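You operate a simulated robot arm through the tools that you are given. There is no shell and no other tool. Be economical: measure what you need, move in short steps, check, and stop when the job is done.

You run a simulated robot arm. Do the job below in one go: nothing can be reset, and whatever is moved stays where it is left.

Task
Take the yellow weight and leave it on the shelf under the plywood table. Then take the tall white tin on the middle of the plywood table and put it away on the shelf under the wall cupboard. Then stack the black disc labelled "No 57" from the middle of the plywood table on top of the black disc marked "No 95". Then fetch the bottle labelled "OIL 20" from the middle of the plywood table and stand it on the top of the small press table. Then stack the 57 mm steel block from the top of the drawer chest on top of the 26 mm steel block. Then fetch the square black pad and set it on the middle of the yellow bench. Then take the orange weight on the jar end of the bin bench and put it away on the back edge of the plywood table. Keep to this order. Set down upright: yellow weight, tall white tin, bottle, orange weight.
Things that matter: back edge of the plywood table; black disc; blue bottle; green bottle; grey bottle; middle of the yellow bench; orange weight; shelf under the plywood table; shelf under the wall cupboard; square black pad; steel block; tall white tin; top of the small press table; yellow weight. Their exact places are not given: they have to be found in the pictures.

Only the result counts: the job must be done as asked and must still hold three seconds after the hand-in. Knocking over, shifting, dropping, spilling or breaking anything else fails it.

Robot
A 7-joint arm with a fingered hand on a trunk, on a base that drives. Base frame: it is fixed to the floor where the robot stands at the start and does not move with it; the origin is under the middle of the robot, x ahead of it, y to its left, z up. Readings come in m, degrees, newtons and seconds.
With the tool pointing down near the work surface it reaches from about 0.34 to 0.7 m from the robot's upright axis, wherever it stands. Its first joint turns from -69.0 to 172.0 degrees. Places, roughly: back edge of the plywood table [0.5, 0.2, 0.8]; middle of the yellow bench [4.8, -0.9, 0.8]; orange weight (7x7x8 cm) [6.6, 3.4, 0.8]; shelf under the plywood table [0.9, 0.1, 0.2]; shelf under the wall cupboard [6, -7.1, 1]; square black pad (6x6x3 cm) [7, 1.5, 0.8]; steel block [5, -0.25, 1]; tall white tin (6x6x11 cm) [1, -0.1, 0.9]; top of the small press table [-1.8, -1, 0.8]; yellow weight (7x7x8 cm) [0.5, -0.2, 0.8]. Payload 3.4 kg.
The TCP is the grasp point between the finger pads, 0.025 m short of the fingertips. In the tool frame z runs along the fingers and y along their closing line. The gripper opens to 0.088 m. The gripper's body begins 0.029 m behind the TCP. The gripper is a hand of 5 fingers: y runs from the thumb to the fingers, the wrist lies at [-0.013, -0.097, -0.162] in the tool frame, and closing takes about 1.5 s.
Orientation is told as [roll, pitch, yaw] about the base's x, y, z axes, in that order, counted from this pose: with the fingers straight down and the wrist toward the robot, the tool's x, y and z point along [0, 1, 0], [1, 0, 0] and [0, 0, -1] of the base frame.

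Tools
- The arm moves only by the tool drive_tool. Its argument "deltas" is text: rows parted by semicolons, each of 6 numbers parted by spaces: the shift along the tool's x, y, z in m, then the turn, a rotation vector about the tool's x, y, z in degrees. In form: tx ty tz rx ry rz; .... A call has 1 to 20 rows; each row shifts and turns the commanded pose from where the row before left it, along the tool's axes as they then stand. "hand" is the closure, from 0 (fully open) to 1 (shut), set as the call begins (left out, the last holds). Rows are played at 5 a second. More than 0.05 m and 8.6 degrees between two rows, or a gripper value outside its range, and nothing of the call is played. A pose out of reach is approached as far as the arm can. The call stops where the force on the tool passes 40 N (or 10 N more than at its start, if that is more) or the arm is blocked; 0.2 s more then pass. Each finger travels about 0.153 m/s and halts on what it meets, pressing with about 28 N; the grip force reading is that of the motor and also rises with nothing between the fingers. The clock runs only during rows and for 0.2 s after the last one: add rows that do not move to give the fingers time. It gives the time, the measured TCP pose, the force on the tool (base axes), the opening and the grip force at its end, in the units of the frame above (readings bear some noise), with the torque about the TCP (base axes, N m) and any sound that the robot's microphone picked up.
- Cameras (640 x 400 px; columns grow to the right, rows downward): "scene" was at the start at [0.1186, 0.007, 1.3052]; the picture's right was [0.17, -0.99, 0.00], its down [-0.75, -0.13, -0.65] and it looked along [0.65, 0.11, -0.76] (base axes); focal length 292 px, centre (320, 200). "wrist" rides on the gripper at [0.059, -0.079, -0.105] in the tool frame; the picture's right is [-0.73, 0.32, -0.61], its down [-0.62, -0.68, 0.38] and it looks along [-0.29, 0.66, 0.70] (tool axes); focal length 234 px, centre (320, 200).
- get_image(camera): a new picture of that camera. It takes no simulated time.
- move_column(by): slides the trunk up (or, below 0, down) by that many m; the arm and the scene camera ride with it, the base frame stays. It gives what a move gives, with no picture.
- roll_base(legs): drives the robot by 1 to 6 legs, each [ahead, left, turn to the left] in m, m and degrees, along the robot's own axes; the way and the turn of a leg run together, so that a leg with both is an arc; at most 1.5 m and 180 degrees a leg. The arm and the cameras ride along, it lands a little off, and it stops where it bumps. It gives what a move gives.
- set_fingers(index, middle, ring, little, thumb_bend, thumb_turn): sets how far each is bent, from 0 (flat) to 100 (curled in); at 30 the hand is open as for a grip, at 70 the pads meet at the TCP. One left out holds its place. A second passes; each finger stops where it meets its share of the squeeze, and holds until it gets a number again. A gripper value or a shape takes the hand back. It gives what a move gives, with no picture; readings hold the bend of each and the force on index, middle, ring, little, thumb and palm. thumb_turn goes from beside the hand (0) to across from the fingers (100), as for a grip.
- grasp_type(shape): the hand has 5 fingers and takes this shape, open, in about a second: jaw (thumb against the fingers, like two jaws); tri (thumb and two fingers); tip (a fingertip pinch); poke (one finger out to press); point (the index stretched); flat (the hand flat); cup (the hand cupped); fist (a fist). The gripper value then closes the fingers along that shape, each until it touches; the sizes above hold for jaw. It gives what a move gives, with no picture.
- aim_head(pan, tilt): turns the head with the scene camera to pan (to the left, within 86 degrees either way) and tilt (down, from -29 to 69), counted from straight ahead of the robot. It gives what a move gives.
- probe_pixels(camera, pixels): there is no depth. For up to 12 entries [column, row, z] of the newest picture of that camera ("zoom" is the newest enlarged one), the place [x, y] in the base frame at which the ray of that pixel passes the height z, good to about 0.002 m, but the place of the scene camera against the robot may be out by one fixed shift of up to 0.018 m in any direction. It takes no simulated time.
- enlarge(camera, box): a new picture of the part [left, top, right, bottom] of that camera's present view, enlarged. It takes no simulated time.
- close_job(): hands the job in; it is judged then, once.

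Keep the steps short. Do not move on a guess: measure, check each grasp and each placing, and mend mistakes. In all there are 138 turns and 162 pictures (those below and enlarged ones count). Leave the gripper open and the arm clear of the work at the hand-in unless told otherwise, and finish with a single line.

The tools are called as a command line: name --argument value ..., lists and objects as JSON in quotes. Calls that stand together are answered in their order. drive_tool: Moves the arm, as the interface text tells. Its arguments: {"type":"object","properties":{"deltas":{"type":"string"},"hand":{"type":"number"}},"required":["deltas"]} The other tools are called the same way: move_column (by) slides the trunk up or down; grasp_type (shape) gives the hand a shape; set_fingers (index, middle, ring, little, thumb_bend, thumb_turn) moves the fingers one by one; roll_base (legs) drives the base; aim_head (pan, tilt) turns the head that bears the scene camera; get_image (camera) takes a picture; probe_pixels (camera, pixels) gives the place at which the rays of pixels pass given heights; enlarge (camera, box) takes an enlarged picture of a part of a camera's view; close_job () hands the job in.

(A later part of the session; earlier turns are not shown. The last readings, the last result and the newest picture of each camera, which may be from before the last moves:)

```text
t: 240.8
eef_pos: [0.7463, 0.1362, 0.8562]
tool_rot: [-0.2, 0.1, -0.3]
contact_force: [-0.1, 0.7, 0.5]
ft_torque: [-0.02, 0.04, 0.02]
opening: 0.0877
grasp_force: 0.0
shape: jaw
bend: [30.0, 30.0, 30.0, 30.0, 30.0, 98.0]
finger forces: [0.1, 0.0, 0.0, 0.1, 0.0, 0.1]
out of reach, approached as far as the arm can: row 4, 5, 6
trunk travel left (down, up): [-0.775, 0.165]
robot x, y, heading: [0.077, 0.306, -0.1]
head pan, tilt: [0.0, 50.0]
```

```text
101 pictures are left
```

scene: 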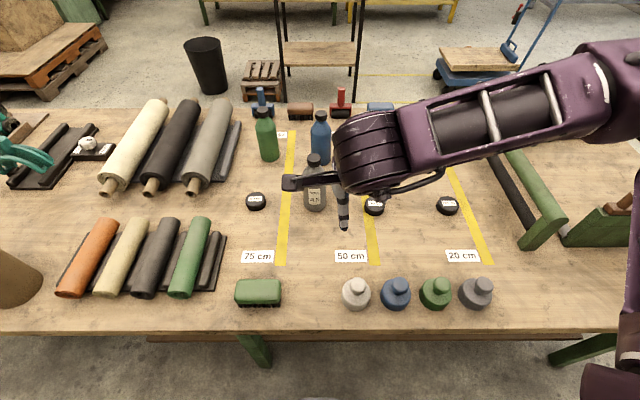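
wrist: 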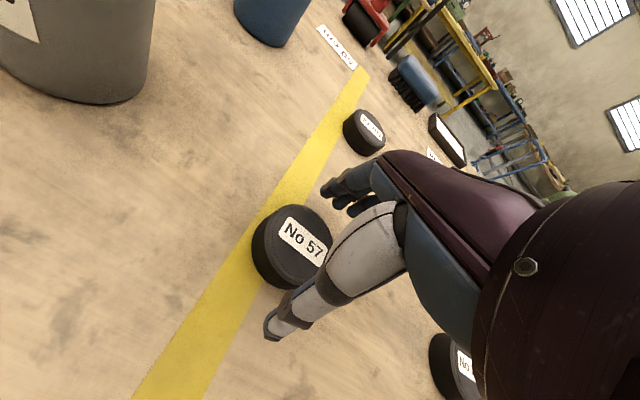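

Reach limit, because the trunk is higher than at the start. Lift the hand, lower the trunk 0.17, then realign.

drive_tool --deltas "0 0 -0.04 0 0 0;0 0 -0.04 0 0 0;0 0 -0.04 0 0 0;0 0 -0.04 0 0 0;0 0 -0.03 0 0 0;0 0 0 0 0 0"

move_column --by -0.17

get_image --camera "wrist"

```text
t: 242.2
eef_pos: [0.7479, 0.1357, 1.0446]
tool_rot: [-0.2, -0.2, -0.2]
contact_force: [0.5, 0.3, -0.7]
ft_torque: [0.02, 0.02, -0.04]
opening: 0.088
grasp_force: 0.1
shape: jaw
bend: [30.0, 30.0, 30.0, 30.0, 30.0, 98.0]
finger forces: [0.0, 0.1, 0.0, 0.1, 0.0, 0.0]
trunk travel left (down, up): [-0.775, 0.165]
robot x, y, heading: [0.0787, 0.3029, -0.4]
head pan, tilt: [0.0, 50.0]
```

```text
t: 244.1
eef_pos: [0.7479, 0.1364, 0.8754]
tool_rot: [-0.1, 0.0, -0.2]
contact_force: [-0.9, 1.1, 0.0]
ft_torque: [-0.02, -0.02, -0.01]
opening: 0.0876
grasp_force: 0.1
shape: jaw
bend: [30.0, 30.0, 30.0, 30.0, 30.0, 98.0]
finger forces: [0.0, 0.0, 0.0, 0.1, 0.0, 0.1]
trunk travel left (down, up): [-0.605, 0.335]
robot x, y, heading: [0.0797, 0.3028, -0.3]
head pan, tilt: [0.0, 50.0]
```

```text
100 pictures are left
```

wrist: 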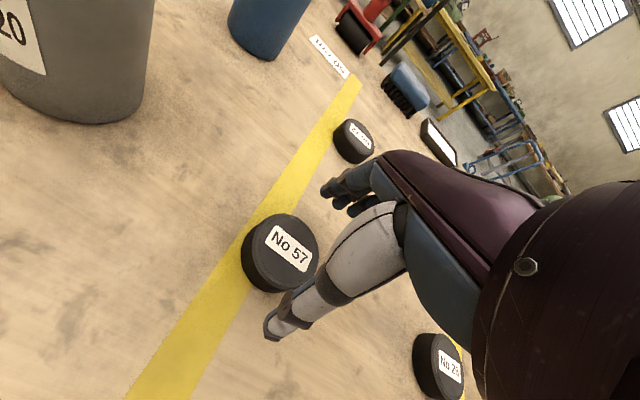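

drive_tool --deltas "0.001 0.003 0.02 0 0 0;0.001 0.003 0.016 0 0 0;0 0 0.01 0 0 0;0 0 0 0 0 0"

drive_tool --deltas "0 0 0 0 0 0;0 0 0 0 0 0;0 0 0 0 0 0;0 0 0 0 0 0;0 0 0 0 0 0;0 0 0 0 0 0" --hand 1

get_image --camera "wrist"

```text
t: 245.1
eef_pos: [0.755, 0.1398, 0.8275]
tool_rot: [-0.2, 0.0, -0.2]
contact_force: [-0.4, 0.2, -0.1]
ft_torque: [0.02, 0.04, 0.01]
opening: 0.088
grasp_force: 0.2
shape: jaw
bend: [30.0, 30.0, 30.0, 30.0, 30.0, 98.0]
finger forces: [0.0, 0.0, 0.0, 0.1, 0.0, 0.0]
trunk travel left (down, up): [-0.605, 0.335]
robot x, y, heading: [0.0769, 0.3008, -0.5]
head pan, tilt: [0.0, 50.0]
```

```text
t: 246.5
eef_pos: [0.7542, 0.1383, 0.8281]
tool_rot: [-0.2, 0.0, -0.1]
contact_force: [0.1, -0.3, -0.3]
ft_torque: [-0.02, -0.03, 0.0]
opening: 0.0528
grasp_force: 27.5
shape: jaw
bend: [29.0, 40.0, 42.0, 42.0, 65.0, 99.0]
finger forces: [13.6, 7.8, 3.2, 0.1, 24.9, 0.1]
trunk travel left (down, up): [-0.605, 0.335]
robot x, y, heading: [0.08, 0.3041, -0.2]
head pan, tilt: [0.0, 50.0]
```

```text
99 pictures are left
```

wrist: 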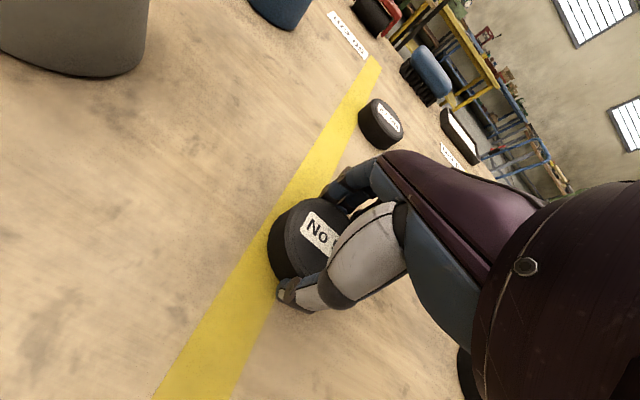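

Disc No 57 is held. Lift, retract in front of the bottle, then shift the base left for reach to No 95.

drive_tool --deltas "0 0 -0.03 0 0 0;0 0 -0.04 0 0 0;0 0 -0.04 0 0 0;0 -0.04 -0.02 0 0 0;0 -0.04 0 0 0 0;0 -0.04 0 0 0 0;0 -0.04 0 0 0 0;0 0 0 0 0 0"

roll_base --legs '[[0.03, 0.18, 0]]'

get_image --camera "scene"

```text
t: 248.3
eef_pos: [0.5919, 0.1402, 0.9608]
tool_rot: [-0.3, 0.0, -0.3]
contact_force: [0.0, -0.5, -1.0]
ft_torque: [0.01, 0.02, 0.03]
opening: 0.0526
grasp_force: 27.9
shape: jaw
bend: [73.0, 40.0, 42.0, 42.0, 65.0, 99.0]
finger forces: [13.6, 7.9, 3.4, 0.0, 24.8, 0.0]
trunk travel left (down, up): [-0.605, 0.335]
robot x, y, heading: [0.0792, 0.3053, -0.2]
head pan, tilt: [0.0, 50.0]
```

```text
t: 249.8
eef_pos: [0.623, 0.3209, 0.9606]
tool_rot: [-0.4, -0.1, -0.3]
contact_force: [0.3, -0.1, -0.7]
ft_torque: [-0.03, 0.02, -0.01]
opening: 0.0527
grasp_force: 27.8
shape: jaw
bend: [73.0, 40.0, 42.0, 42.0, 65.0, 99.0]
finger forces: [13.7, 7.7, 3.4, 0.1, 24.8, 0.1]
trunk travel left (down, up): [-0.605, 0.335]
robot x, y, heading: [0.1073, 0.4865, -0.1]
head pan, tilt: [0.0, 50.0]
```

```text
98 pictures are left
```

scene: 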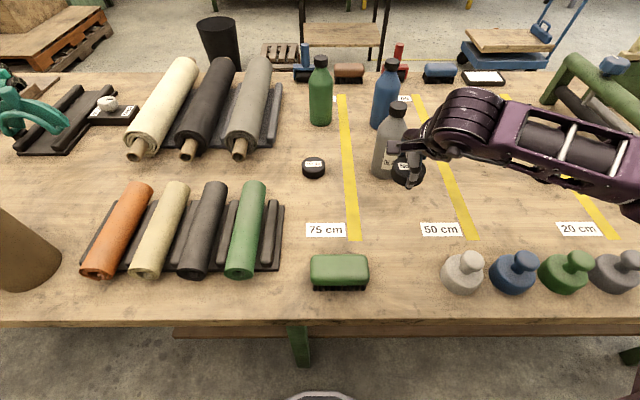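

drive_tool --deltas "0.045 0 0 0 0 0;0.045 0 0 0 0 0;0.045 0 0 0 0 0;0.043 0.03 0 0 0 0;0 0.04 0 0 0 0;0 0.04 0 0 0 0;0 0.04 0 0 0 0;0 0 0.02 0 0 0;0 0 0 0 0 0;0 0 0 0 0 0"

get_image --camera "wrist"

enlarge --camera "scene" --box '[220, 60, 476, 220]'

```text
refused: row 4 steps farther than a row can; nothing moved
```

```text
97 pictures are left
```

wrist: 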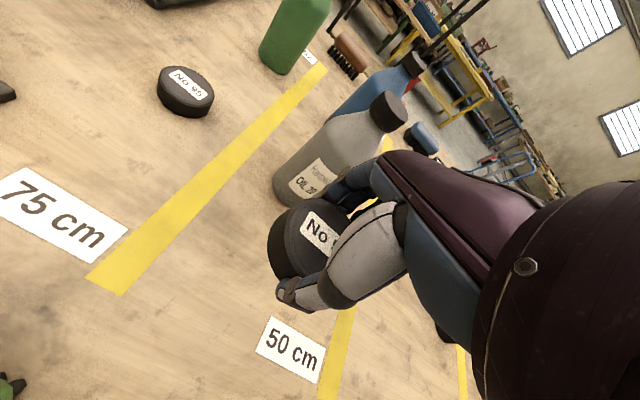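

```text
2.50 times, centred on (348, 140) of scene
```

zoom: 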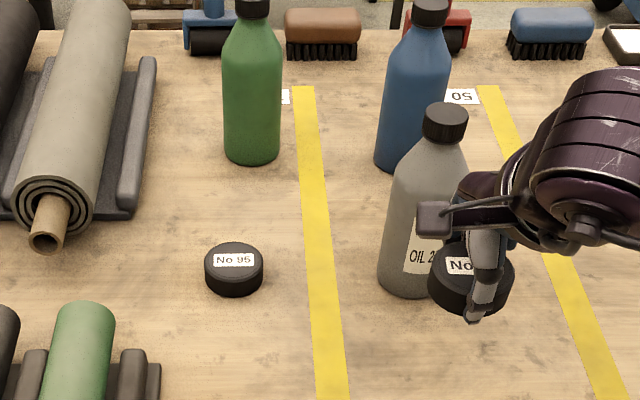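

probe_pixels --camera "wrist" --pixels '[[187, 87, 0.825], [184, 98, 0.8]]'

drive_tool --deltas "0.045 0 0 0 0 0;0.045 0 0 0 0 0;0.045 0 0 0 0 0;0.043 0.01 0 0 0 0;0 0.04 0 0 0 0;0 0.04 0 0 0 0;0 0.04 0 0 0 0;0 0.015 0.01 0 0 0;0 0 0 0 0 0;0 0 0 0 0 0"

get_image --camera "wrist"

enlarge --camera "scene" --box '[220, 80, 444, 220]'

```text
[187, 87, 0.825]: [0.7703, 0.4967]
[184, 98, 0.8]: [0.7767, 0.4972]
```

```text
t: 252.0
eef_pos: [0.7685, 0.4951, 0.95]
tool_rot: [-0.2, 0.0, -0.3]
contact_force: [-0.2, -0.3, -1.3]
ft_torque: [0.02, 0.02, 0.0]
opening: 0.0526
grasp_force: 27.4
shape: jaw
bend: [73.0, 40.0, 42.0, 42.0, 65.0, 99.0]
finger forces: [13.7, 7.8, 3.6, 0.0, 24.8, 0.0]
trunk travel left (down, up): [-0.605, 0.335]
robot x, y, heading: [0.1095, 0.4807, -0.3]
head pan, tilt: [0.0, 50.0]
```

```text
95 pictures are left
```

wrist: 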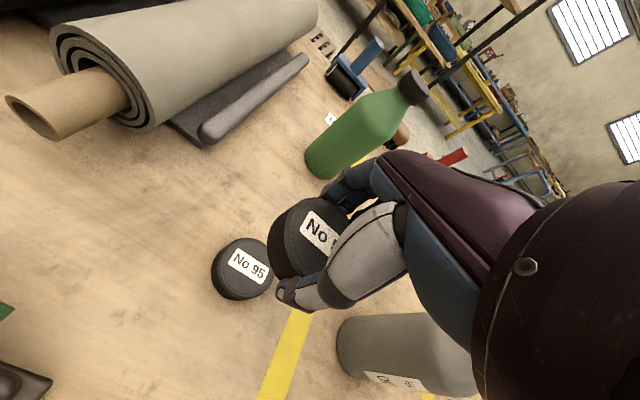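

```text
2.86 times, centred on (332, 150) of scene
```

zoom: 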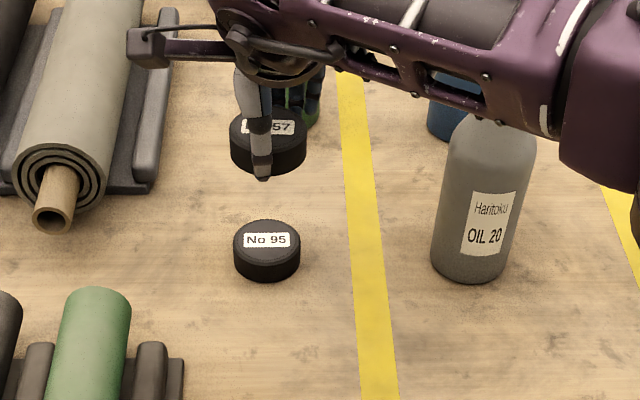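

Held disc is over No 95 (predicted (247,271), seen (246,268)). Descend to 0.865, then small steps.

drive_tool --deltas "0.001 0.002 0.03 0 0 0;0 0 0.03 0 0 0;0 0 0.02 0 0 0;0 0 0.005 0 0 0;0 0 0 0 0 0;0 0 0 0 0 0"

enlarge --camera "scene" --box '[240, 90, 400, 190]'

get_image --camera "wrist"

```text
t: 253.4
eef_pos: [0.7715, 0.4976, 0.8649]
tool_rot: [-0.1, 0.0, -0.2]
contact_force: [0.0, 1.3, -0.5]
ft_torque: [-0.02, 0.0, 0.0]
opening: 0.0527
grasp_force: 28.2
shape: jaw
bend: [73.0, 40.0, 42.0, 42.0, 65.0, 99.0]
finger forces: [13.7, 7.8, 3.7, 0.0, 24.8, 0.1]
trunk travel left (down, up): [-0.605, 0.335]
robot x, y, heading: [0.1057, 0.481, -0.5]
head pan, tilt: [0.0, 50.0]
```

```text
4.00 times, centred on (320, 140) of scene
```

zoom: 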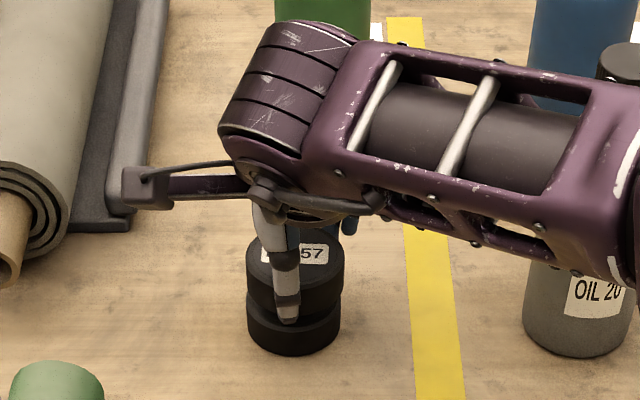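

```text
92 pictures are left
```

wrist: 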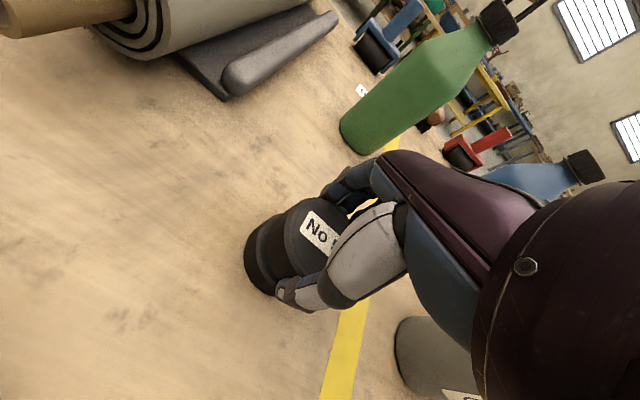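

Stack looks aligned in both views. Lower in 2–3 mm steps until contact.

drive_tool --deltas "0 0 0.003 0 0 0;0 0 0.002 0 0 0;0 0 0.002 0 0 0;0 0 0.002 0 0 0;0 0 0 0 0 0"

```text
t: 254.6
eef_pos: [0.7716, 0.4972, 0.8564]
tool_rot: [-0.2, 0.0, -0.1]
contact_force: [0.9, 0.0, -1.2]
ft_torque: [0.01, 0.0, -0.02]
opening: 0.0525
grasp_force: 27.9
shape: jaw
bend: [73.0, 40.0, 42.0, 42.0, 65.0, 99.0]
finger forces: [13.8, 7.9, 3.6, 0.1, 24.8, 0.1]
trunk travel left (down, up): [-0.605, 0.335]
robot x, y, heading: [0.1086, 0.4818, -0.4]
head pan, tilt: [0.0, 50.0]
```

drive_tool --deltas "0 0 0.002 0 0 0;0 0 0.002 0 0 0;0 0 0 0 0 0"

enlarge --camera "scene" --box '[260, 120, 356, 180]'

```text
t: 255.4
eef_pos: [0.7711, 0.4984, 0.8545]
tool_rot: [-0.2, 0.1, -0.3]
contact_force: [0.6, 0.8, 3.3]
ft_torque: [0.01, -0.03, 0.03]
opening: 0.0524
grasp_force: 28.5
shape: jaw
bend: [73.0, 40.0, 42.0, 42.0, 66.0, 99.0]
finger forces: [14.1, 8.1, 3.8, 0.1, 24.9, 0.1]
trunk travel left (down, up): [-0.605, 0.335]
robot x, y, heading: [0.1068, 0.4797, -0.2]
head pan, tilt: [0.0, 50.0]
```

```text
6.67 times, centred on (308, 150) of scene
```

zoom: 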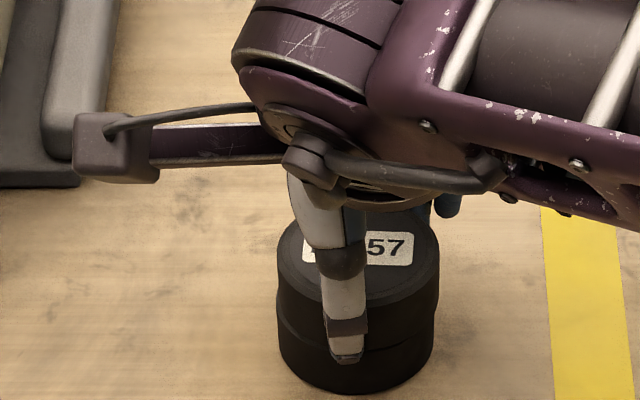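

Contact felt (+3.3 N), discs coincide. Open and rise.

drive_tool --deltas "0 0 0 0 0 0;0 0 0 0 0 0;0 0 0 0 0 0;0 0 0 0 0 0;0 0 -0.02 0 0 0;0 0 -0.03 0 0 0;0 0 -0.03 0 0 0;0 0 -0.03 0 0 0;0 0 0 0 0 0" --hand 0

get_image --camera "wrist"

enlarge --camera "scene" --box '[240, 70, 464, 210]'

```text
t: 257.4
eef_pos: [0.7715, 0.4994, 0.9632]
tool_rot: [-0.2, 0.1, -0.4]
contact_force: [-0.2, 0.0, 0.2]
ft_torque: [-0.02, -0.04, -0.01]
opening: 0.0879
grasp_force: 0.0
shape: jaw
bend: [30.0, 30.0, 30.0, 30.0, 30.0, 98.0]
finger forces: [0.0, 0.1, 0.0, 0.0, 0.0, 0.1]
trunk travel left (down, up): [-0.605, 0.335]
robot x, y, heading: [0.1074, 0.4872, -0.2]
head pan, tilt: [0.0, 50.0]
```

```text
90 pictures are left
```

wrist: 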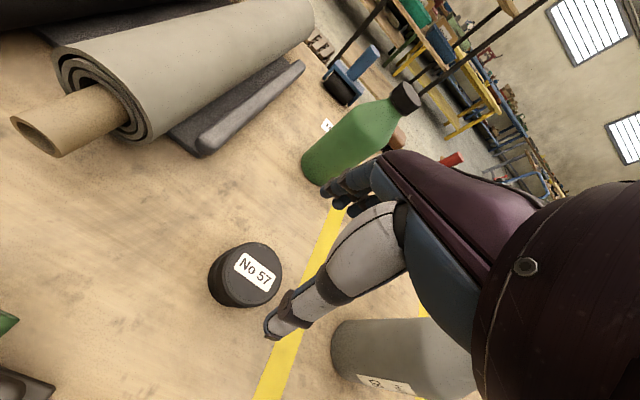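

```text
2.86 times, centred on (352, 140) of scene
```

zoom: 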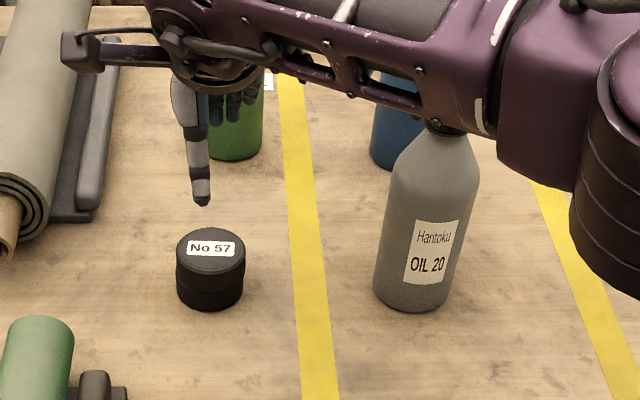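

The stack is good. Now the bottle: raise the trunk 0.14 and move the open hand over its cap (≈(0.762,0.312), top ≈1.0).

move_column --by 0.14

drive_tool --deltas "-0.037 -0.002 0 0 0 0;-0.037 -0.002 0 0 0 0;-0.037 -0.002 0 0 0 0;-0.037 -0.002 0 0 0 0;-0.037 -0.002 0 0 0 0;0 0 0 0 0 0;0 0 0 0 0 0"

get_image --camera "wrist"

get_image --camera "scene"

```text
t: 259.1
eef_pos: [0.7717, 0.4991, 1.1017]
tool_rot: [-0.3, 0.0, -0.2]
contact_force: [-0.3, -0.1, -0.6]
ft_torque: [0.03, -0.03, 0.01]
opening: 0.0876
grasp_force: 0.1
shape: jaw
bend: [30.0, 30.0, 30.0, 30.0, 30.0, 98.0]
finger forces: [0.0, 0.0, 0.0, 0.0, 0.0, 0.0]
trunk travel left (down, up): [-0.745, 0.195]
robot x, y, heading: [0.1119, 0.4862, -0.2]
head pan, tilt: [0.0, 50.0]
```

```text
t: 260.7
eef_pos: [0.762, 0.3123, 1.1031]
tool_rot: [-0.2, 0.0, -0.3]
contact_force: [0.2, -0.1, -0.4]
ft_torque: [-0.03, 0.0, 0.03]
opening: 0.0876
grasp_force: 0.1
shape: jaw
bend: [30.0, 30.0, 30.0, 30.0, 30.0, 98.0]
finger forces: [0.0, 0.1, 0.1, 0.0, 0.0, 0.1]
trunk travel left (down, up): [-0.745, 0.195]
robot x, y, heading: [0.1068, 0.4845, -0.2]
head pan, tilt: [0.0, 50.0]
```

```text
88 pictures are left
```

wrist: 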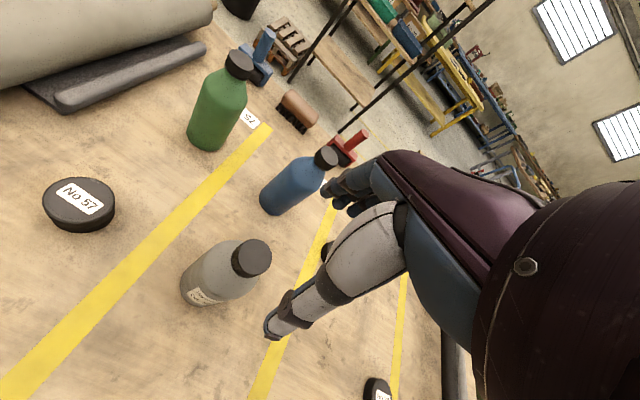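

```text
87 pictures are left
```

scene: 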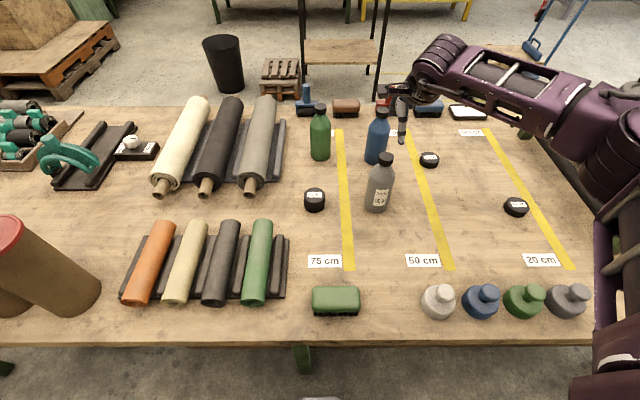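

probe_pixels --camera "wrist" --pixels '[[253, 256, 1.0], [253, 256, 1.015], [190, 290, 0.8], [199, 286, 0.8]]'

enlarge --camera "wrist" --box '[160, 200, 320, 340]'

```text
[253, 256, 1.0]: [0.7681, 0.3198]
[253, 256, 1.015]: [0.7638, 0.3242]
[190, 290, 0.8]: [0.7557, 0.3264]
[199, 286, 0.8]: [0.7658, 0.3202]
```

```text
2.86 times, centred on (240, 270) of wrist
```

zoom: 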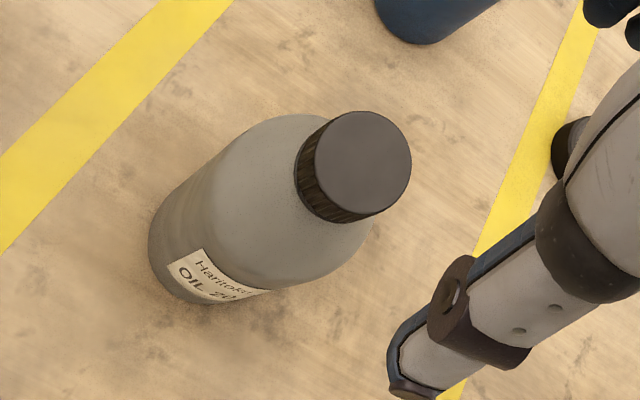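

Cap centre (0.767,0.319). Shift and descend to TCP z 0.985.

drive_tool --deltas "0.003 0.002 0.03 0 0 0;0.004 0.003 0.03 0 0 0;0 0 0.03 0 0 0;0 0 0.025 0 0 0;0 0 0 0 0 0;0 0 0 0 0 0"

get_image --camera "wrist"

```text
t: 262.1
eef_pos: [0.765, 0.3213, 0.9883]
tool_rot: [-0.2, 0.0, -0.3]
contact_force: [0.1, -0.1, -0.3]
ft_torque: [0.02, 0.0, 0.02]
opening: 0.0875
grasp_force: 0.0
shape: jaw
bend: [30.0, 30.0, 30.0, 30.0, 30.0, 98.0]
finger forces: [0.1, 0.1, 0.1, 0.1, 0.0, 0.0]
trunk travel left (down, up): [-0.745, 0.195]
robot x, y, heading: [0.1044, 0.4846, -0.4]
head pan, tilt: [0.0, 50.0]
```

```text
85 pictures are left
```

wrist: 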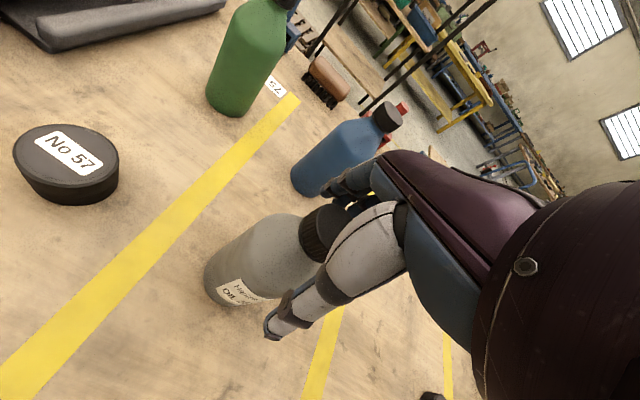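

Cap is between thumb and fingers. Close.

drive_tool --deltas "0 0 0 0 0 0;0 0 0 0 0 0;0 0 0 0 0 0;0 0 0 0 0 0;0 0 0 0 0 0;0 0 0 0 0 0;0 0 0 0 0 0;0 0 0 0 0 0" --hand 1

get_image --camera "wrist"

```text
t: 263.9
eef_pos: [0.7646, 0.3209, 0.987]
tool_rot: [-0.2, 0.0, -0.3]
contact_force: [-1.2, -0.8, 0.1]
ft_torque: [-0.03, -0.03, -0.02]
opening: 0.0282
grasp_force: 28.5
shape: jaw
bend: [74.0, 43.0, 48.0, 45.0, 75.0, 100.0]
finger forces: [13.8, 8.2, 0.6, 0.1, 22.4, 0.0]
trunk travel left (down, up): [-0.745, 0.195]
robot x, y, heading: [0.1101, 0.4839, -0.5]
head pan, tilt: [0.0, 50.0]
```

```text
84 pictures are left
```

wrist: 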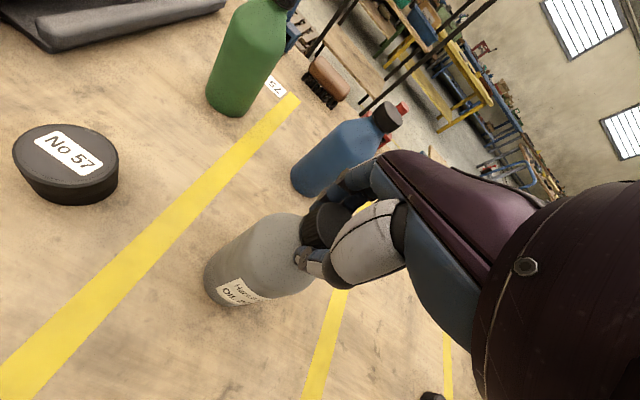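

Held at the cap. Lift 0.17, retract.

drive_tool --deltas "0 0 -0.02 0 0 0;0 0 -0.04 0 0 0;0 0 -0.04 0 0 0;0 -0.02 -0.04 0 0 0;0 -0.04 -0.02 0 0 0;0 -0.04 0 0 0 0;0 -0.04 0 0 0 0;0 -0.04 0 0 0 0;0 -0.04 0 0 0 0;0 0 0 0 0 0;0 0 0 0 0 0"

get_image --camera "wrist"

get_image --camera "scene"

```text
t: 266.3
eef_pos: [0.5444, 0.322, 1.1478]
tool_rot: [-0.2, 0.0, -0.3]
contact_force: [0.0, 0.5, -4.9]
ft_torque: [-0.01, 0.01, 0.01]
opening: 0.028
grasp_force: 28.0
shape: jaw
bend: [74.0, 43.0, 48.0, 45.0, 76.0, 100.0]
finger forces: [11.9, 9.2, 1.4, 0.0, 22.0, 0.0]
trunk travel left (down, up): [-0.745, 0.195]
robot x, y, heading: [0.1074, 0.4832, -0.4]
head pan, tilt: [0.0, 50.0]
```

```text
83 pictures are left
```

wrist: 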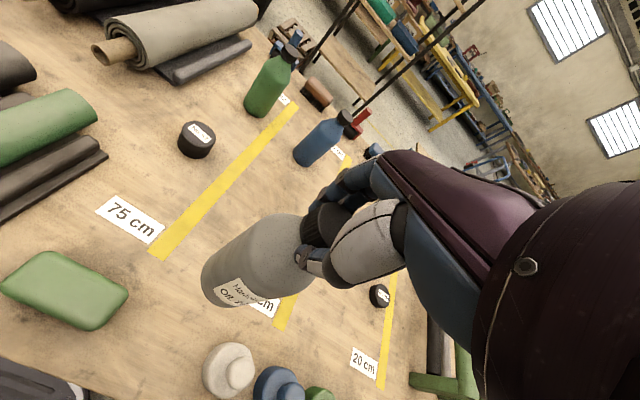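

```text
82 pictures are left
```

scene: 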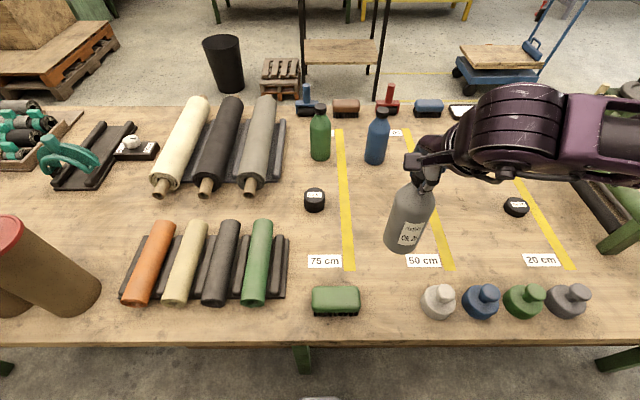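

Bottle held upright. Back off, turn around and move toward the press table.

roll_base --legs '[[-0.5, 0, 0], [0, 0, -179], [0, 1.45, 0]]'

aim_head --pan 0 --tilt 35

get_image --camera "scene"

```text
t: 283.3
eef_pos: [-0.7805, -0.8255, 1.149]
tool_rot: [-0.2, 0.0, -179.1]
contact_force: [-0.6, 0.2, -4.9]
ft_torque: [-0.02, -0.05, 0.01]
opening: 0.0276
grasp_force: 28.1
shape: jaw
bend: [74.0, 43.0, 48.0, 45.0, 76.0, 100.0]
finger forces: [12.3, 9.1, 1.6, 0.0, 20.9, 0.0]
trunk travel left (down, up): [-0.745, 0.195]
robot x, y, heading: [-0.3421, -0.9757, -179.1]
head pan, tilt: [0.0, 50.0]
```

```text
t: 284.1
eef_pos: [-0.7801, -0.8263, 1.1489]
tool_rot: [-0.2, 0.2, -179.1]
contact_force: [-0.8, -0.4, -5.5]
ft_torque: [-0.02, -0.06, -0.02]
opening: 0.0274
grasp_force: 28.0
shape: jaw
bend: [74.0, 43.0, 48.0, 45.0, 76.0, 100.0]
finger forces: [12.3, 9.1, 1.5, 0.0, 21.1, 0.1]
trunk travel left (down, up): [-0.745, 0.195]
robot x, y, heading: [-0.3393, -0.9782, -179.1]
head pan, tilt: [0.0, 35.0]
```

```text
81 pictures are left
```

scene: 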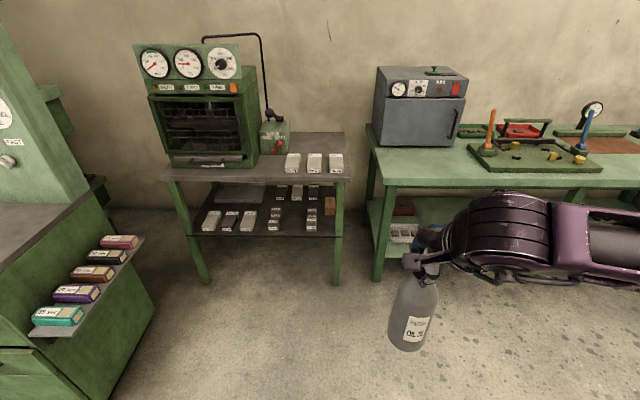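

probe_pixels --camera "scene" --pixels '[[163, 177, 0.8], [347, 180, 0.8], [343, 133, 0.8], [170, 166, 0.8], [255, 165, 0.8], [292, 175, 0.8], [341, 173, 0.8], [290, 152, 0.8], [315, 140, 0.8], [250, 183, 0.8], [338, 285, 0]]'

enlarge --camera "scene" --box '[150, 90, 390, 240]'

```text
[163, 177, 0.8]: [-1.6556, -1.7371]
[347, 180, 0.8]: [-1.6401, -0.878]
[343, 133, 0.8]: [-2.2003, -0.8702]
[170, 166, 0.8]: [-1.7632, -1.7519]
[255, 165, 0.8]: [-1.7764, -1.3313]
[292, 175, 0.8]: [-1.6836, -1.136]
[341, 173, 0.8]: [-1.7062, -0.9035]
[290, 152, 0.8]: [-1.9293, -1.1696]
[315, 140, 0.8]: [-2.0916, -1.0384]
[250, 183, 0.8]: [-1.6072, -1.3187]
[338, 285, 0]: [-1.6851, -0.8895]
```

```text
2.67 times, centred on (270, 165) of scene
```

zoom: 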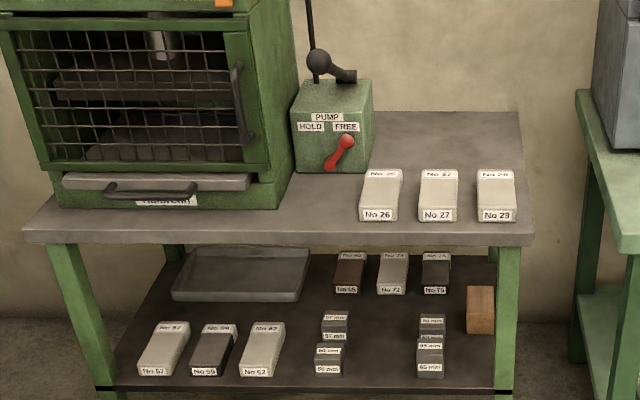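

Free spot on the press-table top: behind the three blocks, right of the pump, around (-1.99,-1.02). Approach to 0.35 m from the front edge and look again.

roll_base --legs '[[0.9, 0.1, -0.8]]'

get_image --camera "scene"

get_image --camera "wrist"

```text
t: 288.8
eef_pos: [-1.6654, -0.9271, 1.1486]
tool_rot: [-0.2, 0.1, -179.9]
contact_force: [0.3, 0.0, -5.2]
ft_torque: [-0.04, -0.04, 0.01]
opening: 0.0276
grasp_force: 28.1
shape: jaw
bend: [74.0, 43.0, 48.0, 45.0, 76.0, 100.0]
finger forces: [12.2, 9.3, 1.6, 0.0, 21.1, 0.0]
trunk travel left (down, up): [-0.745, 0.195]
robot x, y, heading: [-1.229, -1.0848, -179.7]
head pan, tilt: [0.0, 35.0]
```

```text
79 pictures are left
```

scene: 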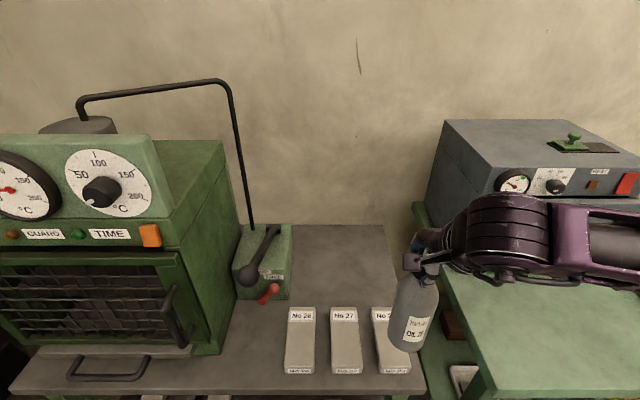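

```text
78 pictures are left
```

wrist: 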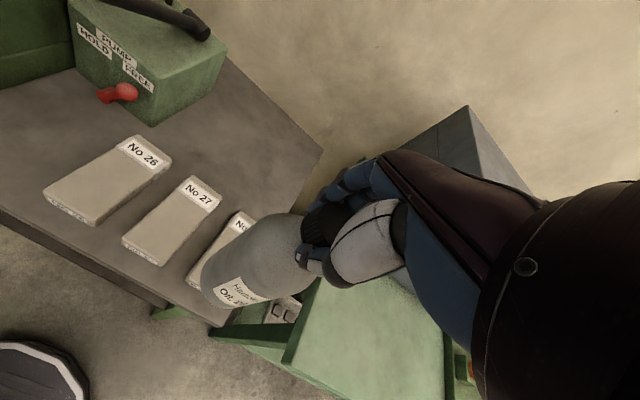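

probe_pixels --camera "scene" --pixels '[[290, 300, 0.8], [285, 225, 0.8], [385, 226, 0.8], [345, 308, 0.83], [400, 308, 0.83], [420, 395, 0.8], [345, 265, 0.8], [300, 308, 0.83], [430, 215, 0.8]]'

probe_pixels --camera "wrist" --pixels '[[322, 150, 0.8], [152, 125, 0.8], [223, 75, 0.8], [170, 155, 0.83], [217, 195, 0.83], [240, 145, 0.8], [225, 57, 0.8]]'

```text
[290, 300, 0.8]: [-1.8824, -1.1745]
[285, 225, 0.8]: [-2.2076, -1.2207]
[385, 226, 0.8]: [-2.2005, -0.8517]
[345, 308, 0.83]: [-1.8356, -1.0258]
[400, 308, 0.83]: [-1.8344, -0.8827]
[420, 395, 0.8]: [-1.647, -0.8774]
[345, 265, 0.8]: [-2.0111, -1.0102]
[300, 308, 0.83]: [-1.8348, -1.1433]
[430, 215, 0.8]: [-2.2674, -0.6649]
```

```text
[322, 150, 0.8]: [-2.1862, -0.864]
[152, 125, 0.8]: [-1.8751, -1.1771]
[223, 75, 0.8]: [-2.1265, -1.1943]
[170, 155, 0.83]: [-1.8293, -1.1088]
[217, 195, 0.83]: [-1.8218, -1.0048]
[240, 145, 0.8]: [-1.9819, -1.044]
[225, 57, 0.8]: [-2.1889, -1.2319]
```

Target spot (-1.95,-1.01): clear of blocks (back at -1.84), pump (y<-1.17) and table edges. Move in at height.

roll_base --legs '[[0.09, 0.05, 0]]'

drive_tool --deltas "0.01 0.04 0 0 0 0;0.01 0.04 0 0 0 0;0.01 0.04 0 0 0 0;0.005 0.04 0 0 0 0;0 0.035 0 0 0 0;0 0 0 0 0 0;0 0 0 0 0 0"

get_image --camera "scene"

get_image --camera "wrist"

```text
t: 289.9
eef_pos: [-1.7554, -0.9787, 1.1483]
tool_rot: [-0.2, 0.1, -179.7]
contact_force: [0.2, -0.6, -4.3]
ft_torque: [-0.01, -0.03, -0.01]
opening: 0.0273
grasp_force: 28.2
shape: jaw
bend: [74.0, 43.0, 48.0, 45.0, 76.0, 100.0]
finger forces: [12.4, 9.2, 1.7, 0.0, 21.2, 0.0]
trunk travel left (down, up): [-0.745, 0.195]
robot x, y, heading: [-1.3184, -1.1337, -179.9]
head pan, tilt: [0.0, 35.0]
```

```text
t: 291.5
eef_pos: [-1.95, -1.0167, 1.1479]
tool_rot: [-0.2, 0.2, -179.8]
contact_force: [0.2, -0.1, -5.2]
ft_torque: [-0.04, -0.09, -0.02]
opening: 0.0273
grasp_force: 28.0
shape: jaw
bend: [74.0, 43.0, 49.0, 45.0, 76.0, 100.0]
finger forces: [12.6, 9.1, 2.1, 0.1, 21.5, 0.0]
trunk travel left (down, up): [-0.745, 0.195]
robot x, y, heading: [-1.3168, -1.1324, -179.7]
head pan, tilt: [0.0, 35.0]
```

```text
77 pictures are left
```

scene: 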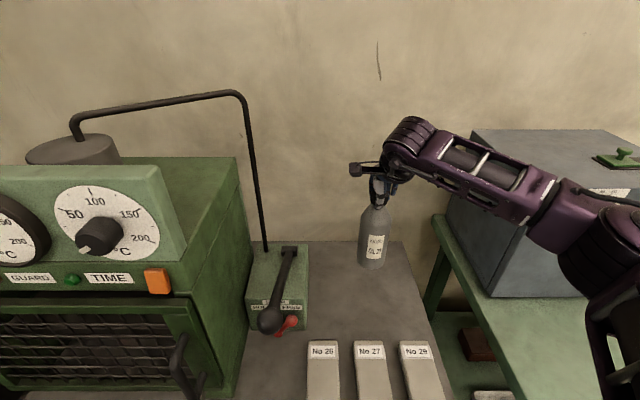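

```text
76 pictures are left
```

wrist: 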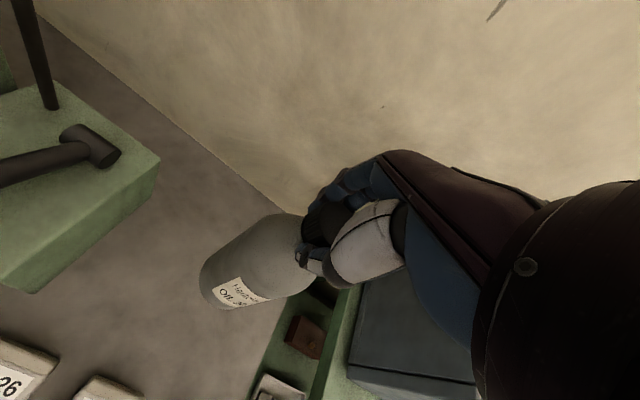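

probe_pixels --camera "scene" --pixels '[[487, 297, 0.8], [450, 248, 0.8], [405, 240, 0.8], [540, 225, 1.3], [540, 205, 1.35], [600, 262, 1.3]]'

```text
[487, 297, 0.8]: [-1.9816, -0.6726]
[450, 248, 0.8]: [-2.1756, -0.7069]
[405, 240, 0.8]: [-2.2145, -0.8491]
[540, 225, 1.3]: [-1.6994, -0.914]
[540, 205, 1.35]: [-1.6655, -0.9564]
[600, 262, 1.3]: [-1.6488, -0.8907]
```

Forearm is well clear of the oven. Descend 0.11, then step down.

drive_tool --deltas "0 0 0.03 0 0 0;0 0 0.03 0 0 0;0 0 0.03 0 0 0;0 0 0.02 0 0 0;0 0 0.01 0 0 0;0 0 0 0 0 0"

drive_tool --deltas "0 0 0.006 0 0 0;0 0 0.006 0 0 0;0 0 0.005 0 0 0;0 0 0.004 0 0 0;0 0 0.004 0 0 0;0 0 0 0 0 0"

get_image --camera "scene"

```text
t: 292.9
eef_pos: [-1.9502, -1.0135, 1.027]
tool_rot: [-0.2, 0.2, -179.8]
contact_force: [-0.1, 0.2, -5.7]
ft_torque: [0.01, -0.03, 0.0]
opening: 0.0277
grasp_force: 27.9
shape: jaw
bend: [74.0, 43.0, 49.0, 45.0, 76.0, 100.0]
finger forces: [12.5, 9.3, 2.1, 0.0, 21.2, 0.1]
trunk travel left (down, up): [-0.745, 0.195]
robot x, y, heading: [-1.3166, -1.1341, -180.0]
head pan, tilt: [0.0, 35.0]
```

```text
t: 294.3
eef_pos: [-1.9494, -1.0135, 1.0013]
tool_rot: [-0.2, 0.1, -179.7]
contact_force: [0.3, 0.8, -5.1]
ft_torque: [0.0, -0.03, -0.01]
opening: 0.0275
grasp_force: 27.8
shape: jaw
bend: [74.0, 43.0, 49.0, 45.0, 76.0, 100.0]
finger forces: [12.5, 9.4, 2.1, 0.1, 21.2, 0.0]
trunk travel left (down, up): [-0.745, 0.195]
robot x, y, heading: [-1.3152, -1.1344, -179.8]
head pan, tilt: [0.0, 35.0]
```

```text
75 pictures are left
```

scene: 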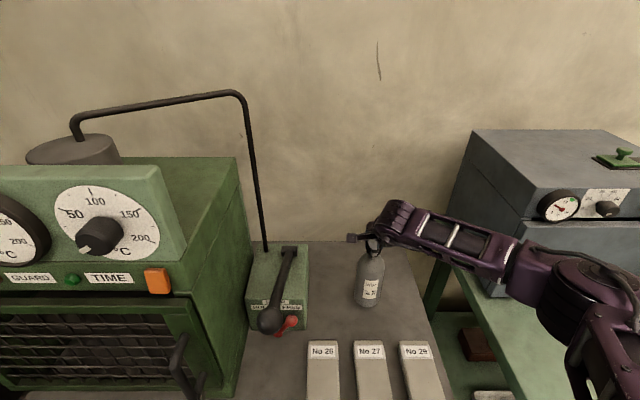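

drive_tool --deltas "0 0 0.003 0 0 0;0 0 0.003 0 0 0;0 0 0.003 0 0 0;0 0 0.003 0 0 0;0 0 0.003 0 0 0;0 0 0 0 0 0"

```text
t: 295.7
eef_pos: [-1.948, -1.0139, 0.9886]
tool_rot: [-0.1, -0.1, -179.8]
contact_force: [1.1, 0.1, 4.6]
ft_torque: [0.03, 0.13, 0.03]
opening: 0.0275
grasp_force: 28.0
shape: jaw
bend: [74.0, 43.0, 49.0, 45.0, 76.0, 100.0]
finger forces: [12.6, 10.2, 2.2, 0.0, 23.0, 0.1]
trunk travel left (down, up): [-0.745, 0.195]
robot x, y, heading: [-1.3181, -1.1339, -180.0]
head pan, tilt: [0.0, 35.0]
```

Contact (+4.6 N). The bottle stands on the table. Open and rise.

drive_tool --deltas "0 0 0 0 0 0;0 0 0 0 0 0;0 0 0 0 0 0;0 0 0 0 0 0;0 0 -0.02 0 0 0;0 0 -0.03 0 0 0;0 0 -0.04 0 0 0;0 0 -0.04 0 0 0;0 0 0 0 0 0" --hand 0

get_image --camera "scene"

```text
t: 297.7
eef_pos: [-1.9499, -1.0126, 1.12]
tool_rot: [-0.3, 0.1, -179.8]
contact_force: [0.4, -0.5, -0.2]
ft_torque: [-0.01, 0.02, -0.02]
opening: 0.0875
grasp_force: 0.0
shape: jaw
bend: [30.0, 30.0, 30.0, 30.0, 30.0, 98.0]
finger forces: [0.0, 0.0, 0.0, 0.0, 0.1, 0.0]
trunk travel left (down, up): [-0.745, 0.195]
robot x, y, heading: [-1.3173, -1.1363, -180.0]
head pan, tilt: [0.0, 35.0]
```

```text
74 pictures are left
```

scene: 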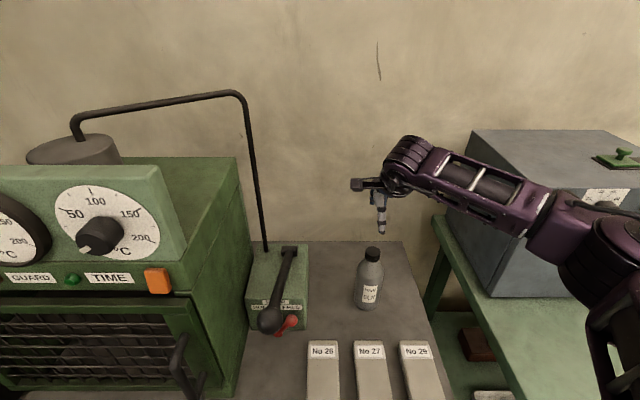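

Bottle stands. Retract, back away and turn towards the far half of the room.

drive_tool --deltas "0 -0.04 0 0 0 0;0 -0.04 0 0 0 0;0 -0.04 0 0 0 0;0 -0.04 0 0 0 0;0 -0.04 0 0 0 0;0 0 0 0 0 0"

roll_base --legs '[[-0.9, 0.31, 0], [0, 0, -180]]'

```text
t: 299.1
eef_pos: [-1.7486, -1.0126, 1.1176]
tool_rot: [-0.2, 0.1, -179.9]
contact_force: [-0.4, 0.1, 1.1]
ft_torque: [0.0, -0.02, 0.0]
opening: 0.0878
grasp_force: 0.1
shape: jaw
bend: [30.0, 30.0, 30.0, 30.0, 30.0, 98.0]
finger forces: [0.0, 0.0, 0.0, 0.0, 0.0, 0.0]
trunk travel left (down, up): [-0.745, 0.195]
robot x, y, heading: [-1.3154, -1.135, -180.2]
head pan, tilt: [0.0, 35.0]
```

```text
t: 311.5
eef_pos: [0.012, -1.576, 1.118]
tool_rot: [-0.2, 0.0, -1.2]
contact_force: [-0.4, -0.5, 0.4]
ft_torque: [0.0, 0.01, -0.01]
opening: 0.0876
grasp_force: 0.0
shape: jaw
bend: [30.0, 30.0, 30.0, 30.0, 30.0, 98.0]
finger forces: [0.0, 0.0, 0.1, 0.0, 0.0, 0.0]
trunk travel left (down, up): [-0.745, 0.195]
robot x, y, heading: [-0.4163, -1.4448, -1.1]
head pan, tilt: [0.0, 35.0]
```

roll_base --legs '[[0, 0, 1.1], [1.2, 0, 0], [1.15, 0, 0], [0, 1.1, 0]]'

aim_head --pan 0 --tilt 20

get_image --camera "scene"

```text
t: 328.6
eef_pos: [2.2978, -0.3856, 1.1182]
tool_rot: [-0.2, -0.1, 3.0]
contact_force: [-0.9, 0.4, -0.1]
ft_torque: [-0.01, 0.01, 0.0]
opening: 0.0877
grasp_force: 0.0
shape: jaw
bend: [30.0, 30.0, 30.0, 30.0, 30.0, 98.0]
finger forces: [0.0, 0.0, 0.0, 0.0, 0.0, 0.1]
trunk travel left (down, up): [-0.745, 0.195]
robot x, y, heading: [1.8635, -0.2837, 3.0]
head pan, tilt: [0.0, 35.0]
```

```text
t: 329.4
eef_pos: [2.2973, -0.3845, 1.1169]
tool_rot: [-0.3, -0.1, 2.9]
contact_force: [0.5, -0.5, -0.2]
ft_torque: [0.0, 0.0, 0.03]
opening: 0.0876
grasp_force: 0.1
shape: jaw
bend: [30.0, 30.0, 30.0, 30.0, 30.0, 98.0]
finger forces: [0.0, 0.0, 0.1, 0.0, 0.0, 0.0]
trunk travel left (down, up): [-0.745, 0.195]
robot x, y, heading: [1.8584, -0.2824, 3.3]
head pan, tilt: [0.0, 20.0]
```

```text
73 pictures are left
```

scene: 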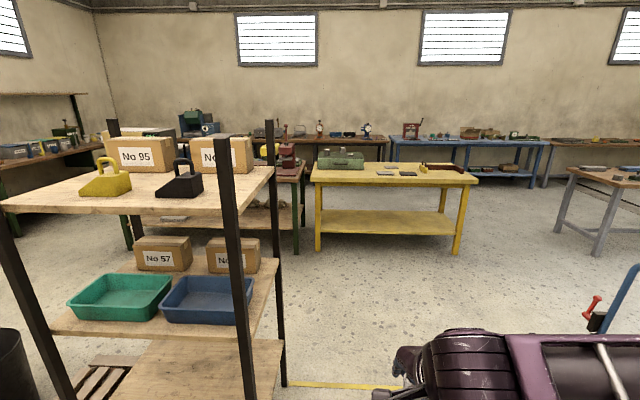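

enlarge --camera "scene" --box '[300, 135, 484, 250]'

probe_pixels --camera "scene" --pixels '[[317, 252, 0], [456, 254, 0], [282, 385, 0], [238, 400, 0.2], [300, 252, 0], [605, 330, 0.5], [590, 340, 0.3]]'

```text
3.48 times, centred on (392, 192) of scene
```

zoom: 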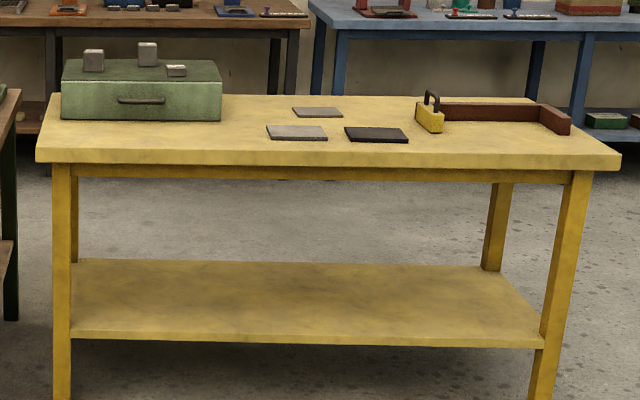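

```text
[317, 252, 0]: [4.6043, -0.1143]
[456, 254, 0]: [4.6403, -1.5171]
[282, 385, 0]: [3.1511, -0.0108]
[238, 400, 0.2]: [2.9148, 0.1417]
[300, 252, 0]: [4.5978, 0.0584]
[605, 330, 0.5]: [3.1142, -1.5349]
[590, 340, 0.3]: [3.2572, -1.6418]
```

The "drawer chest" is the small green chest on the yellow bench (x≈4.55+), with 3 steel blocks on it. The gap by the rack is tight, so go round south of the trolley.

roll_base --legs '[[0, 0, -3.2], [0.12, -0.9, 0], [0.1, -0.87, 0], [0.9, 0, 0], [0.9, 0, 0], [0, 0.85, 0]]'

aim_head --pan 10 --tilt 25

get_image --camera "scene"

```text
t: 351.5
eef_pos: [4.3245, -1.4334, 1.1181]
tool_rot: [-0.2, 0.0, -2.4]
contact_force: [0.1, 0.5, 0.3]
ft_torque: [0.04, -0.02, 0.04]
opening: 0.0879
grasp_force: 0.0
shape: jaw
bend: [30.0, 30.0, 30.0, 30.0, 30.0, 98.0]
finger forces: [0.0, 0.0, 0.0, 0.0, 0.1, 0.0]
trunk travel left (down, up): [-0.745, 0.195]
robot x, y, heading: [3.899, -1.2911, -2.5]
head pan, tilt: [0.0, 20.0]
```

```text
t: 352.2
eef_pos: [4.3249, -1.4339, 1.1172]
tool_rot: [-0.2, -0.1, -2.4]
contact_force: [0.3, -1.1, -0.8]
ft_torque: [-0.01, 0.0, 0.02]
opening: 0.0877
grasp_force: 0.0
shape: jaw
bend: [30.0, 30.0, 30.0, 30.0, 30.0, 98.0]
finger forces: [0.1, 0.0, 0.0, 0.1, 0.0, 0.1]
trunk travel left (down, up): [-0.745, 0.195]
robot x, y, heading: [3.8971, -1.2913, -2.5]
head pan, tilt: [10.0, 25.0]
```

```text
71 pictures are left
```

scene: 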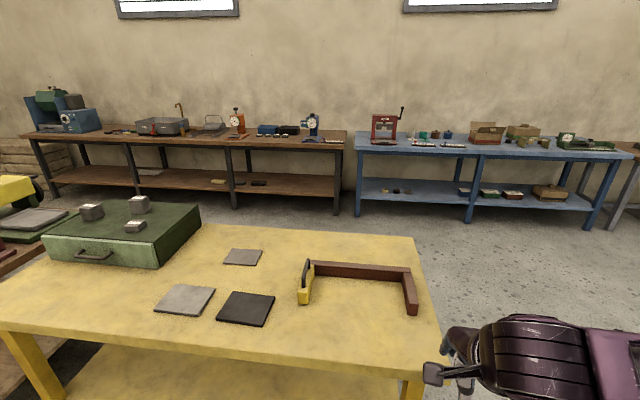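

enlarge --camera "scene" --box '[40, 180, 216, 290]'

probe_pixels --camera "scene" --pixels '[[92, 215, 0.95], [140, 210, 0.95], [135, 230, 0.95], [145, 268, 0.8], [45, 260, 0.8], [200, 235, 0.8], [150, 245, 0.95], [0, 328, 0.8], [418, 375, 0.8], [245, 310, 0.8], [185, 300, 0.8], [243, 258, 0.8]]'

```text
3.64 times, centred on (128, 235) of scene
```

zoom: 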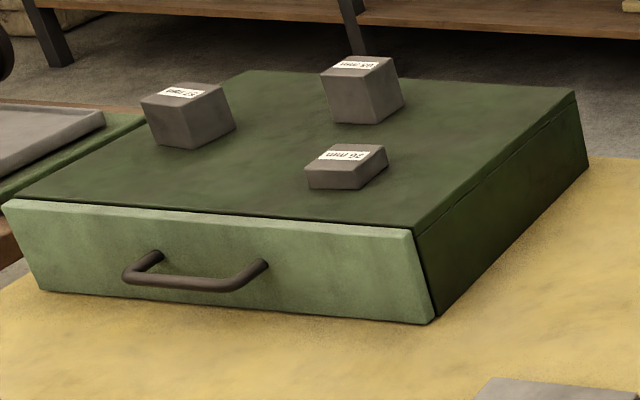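

```text
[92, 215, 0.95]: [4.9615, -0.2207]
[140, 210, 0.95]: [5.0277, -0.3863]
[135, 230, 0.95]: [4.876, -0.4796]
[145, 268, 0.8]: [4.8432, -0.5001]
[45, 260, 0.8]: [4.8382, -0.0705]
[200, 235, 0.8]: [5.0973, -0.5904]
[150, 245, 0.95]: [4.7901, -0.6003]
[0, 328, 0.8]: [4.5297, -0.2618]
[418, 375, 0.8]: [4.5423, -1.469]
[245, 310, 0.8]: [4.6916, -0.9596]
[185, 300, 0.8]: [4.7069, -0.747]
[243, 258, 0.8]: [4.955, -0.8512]
```

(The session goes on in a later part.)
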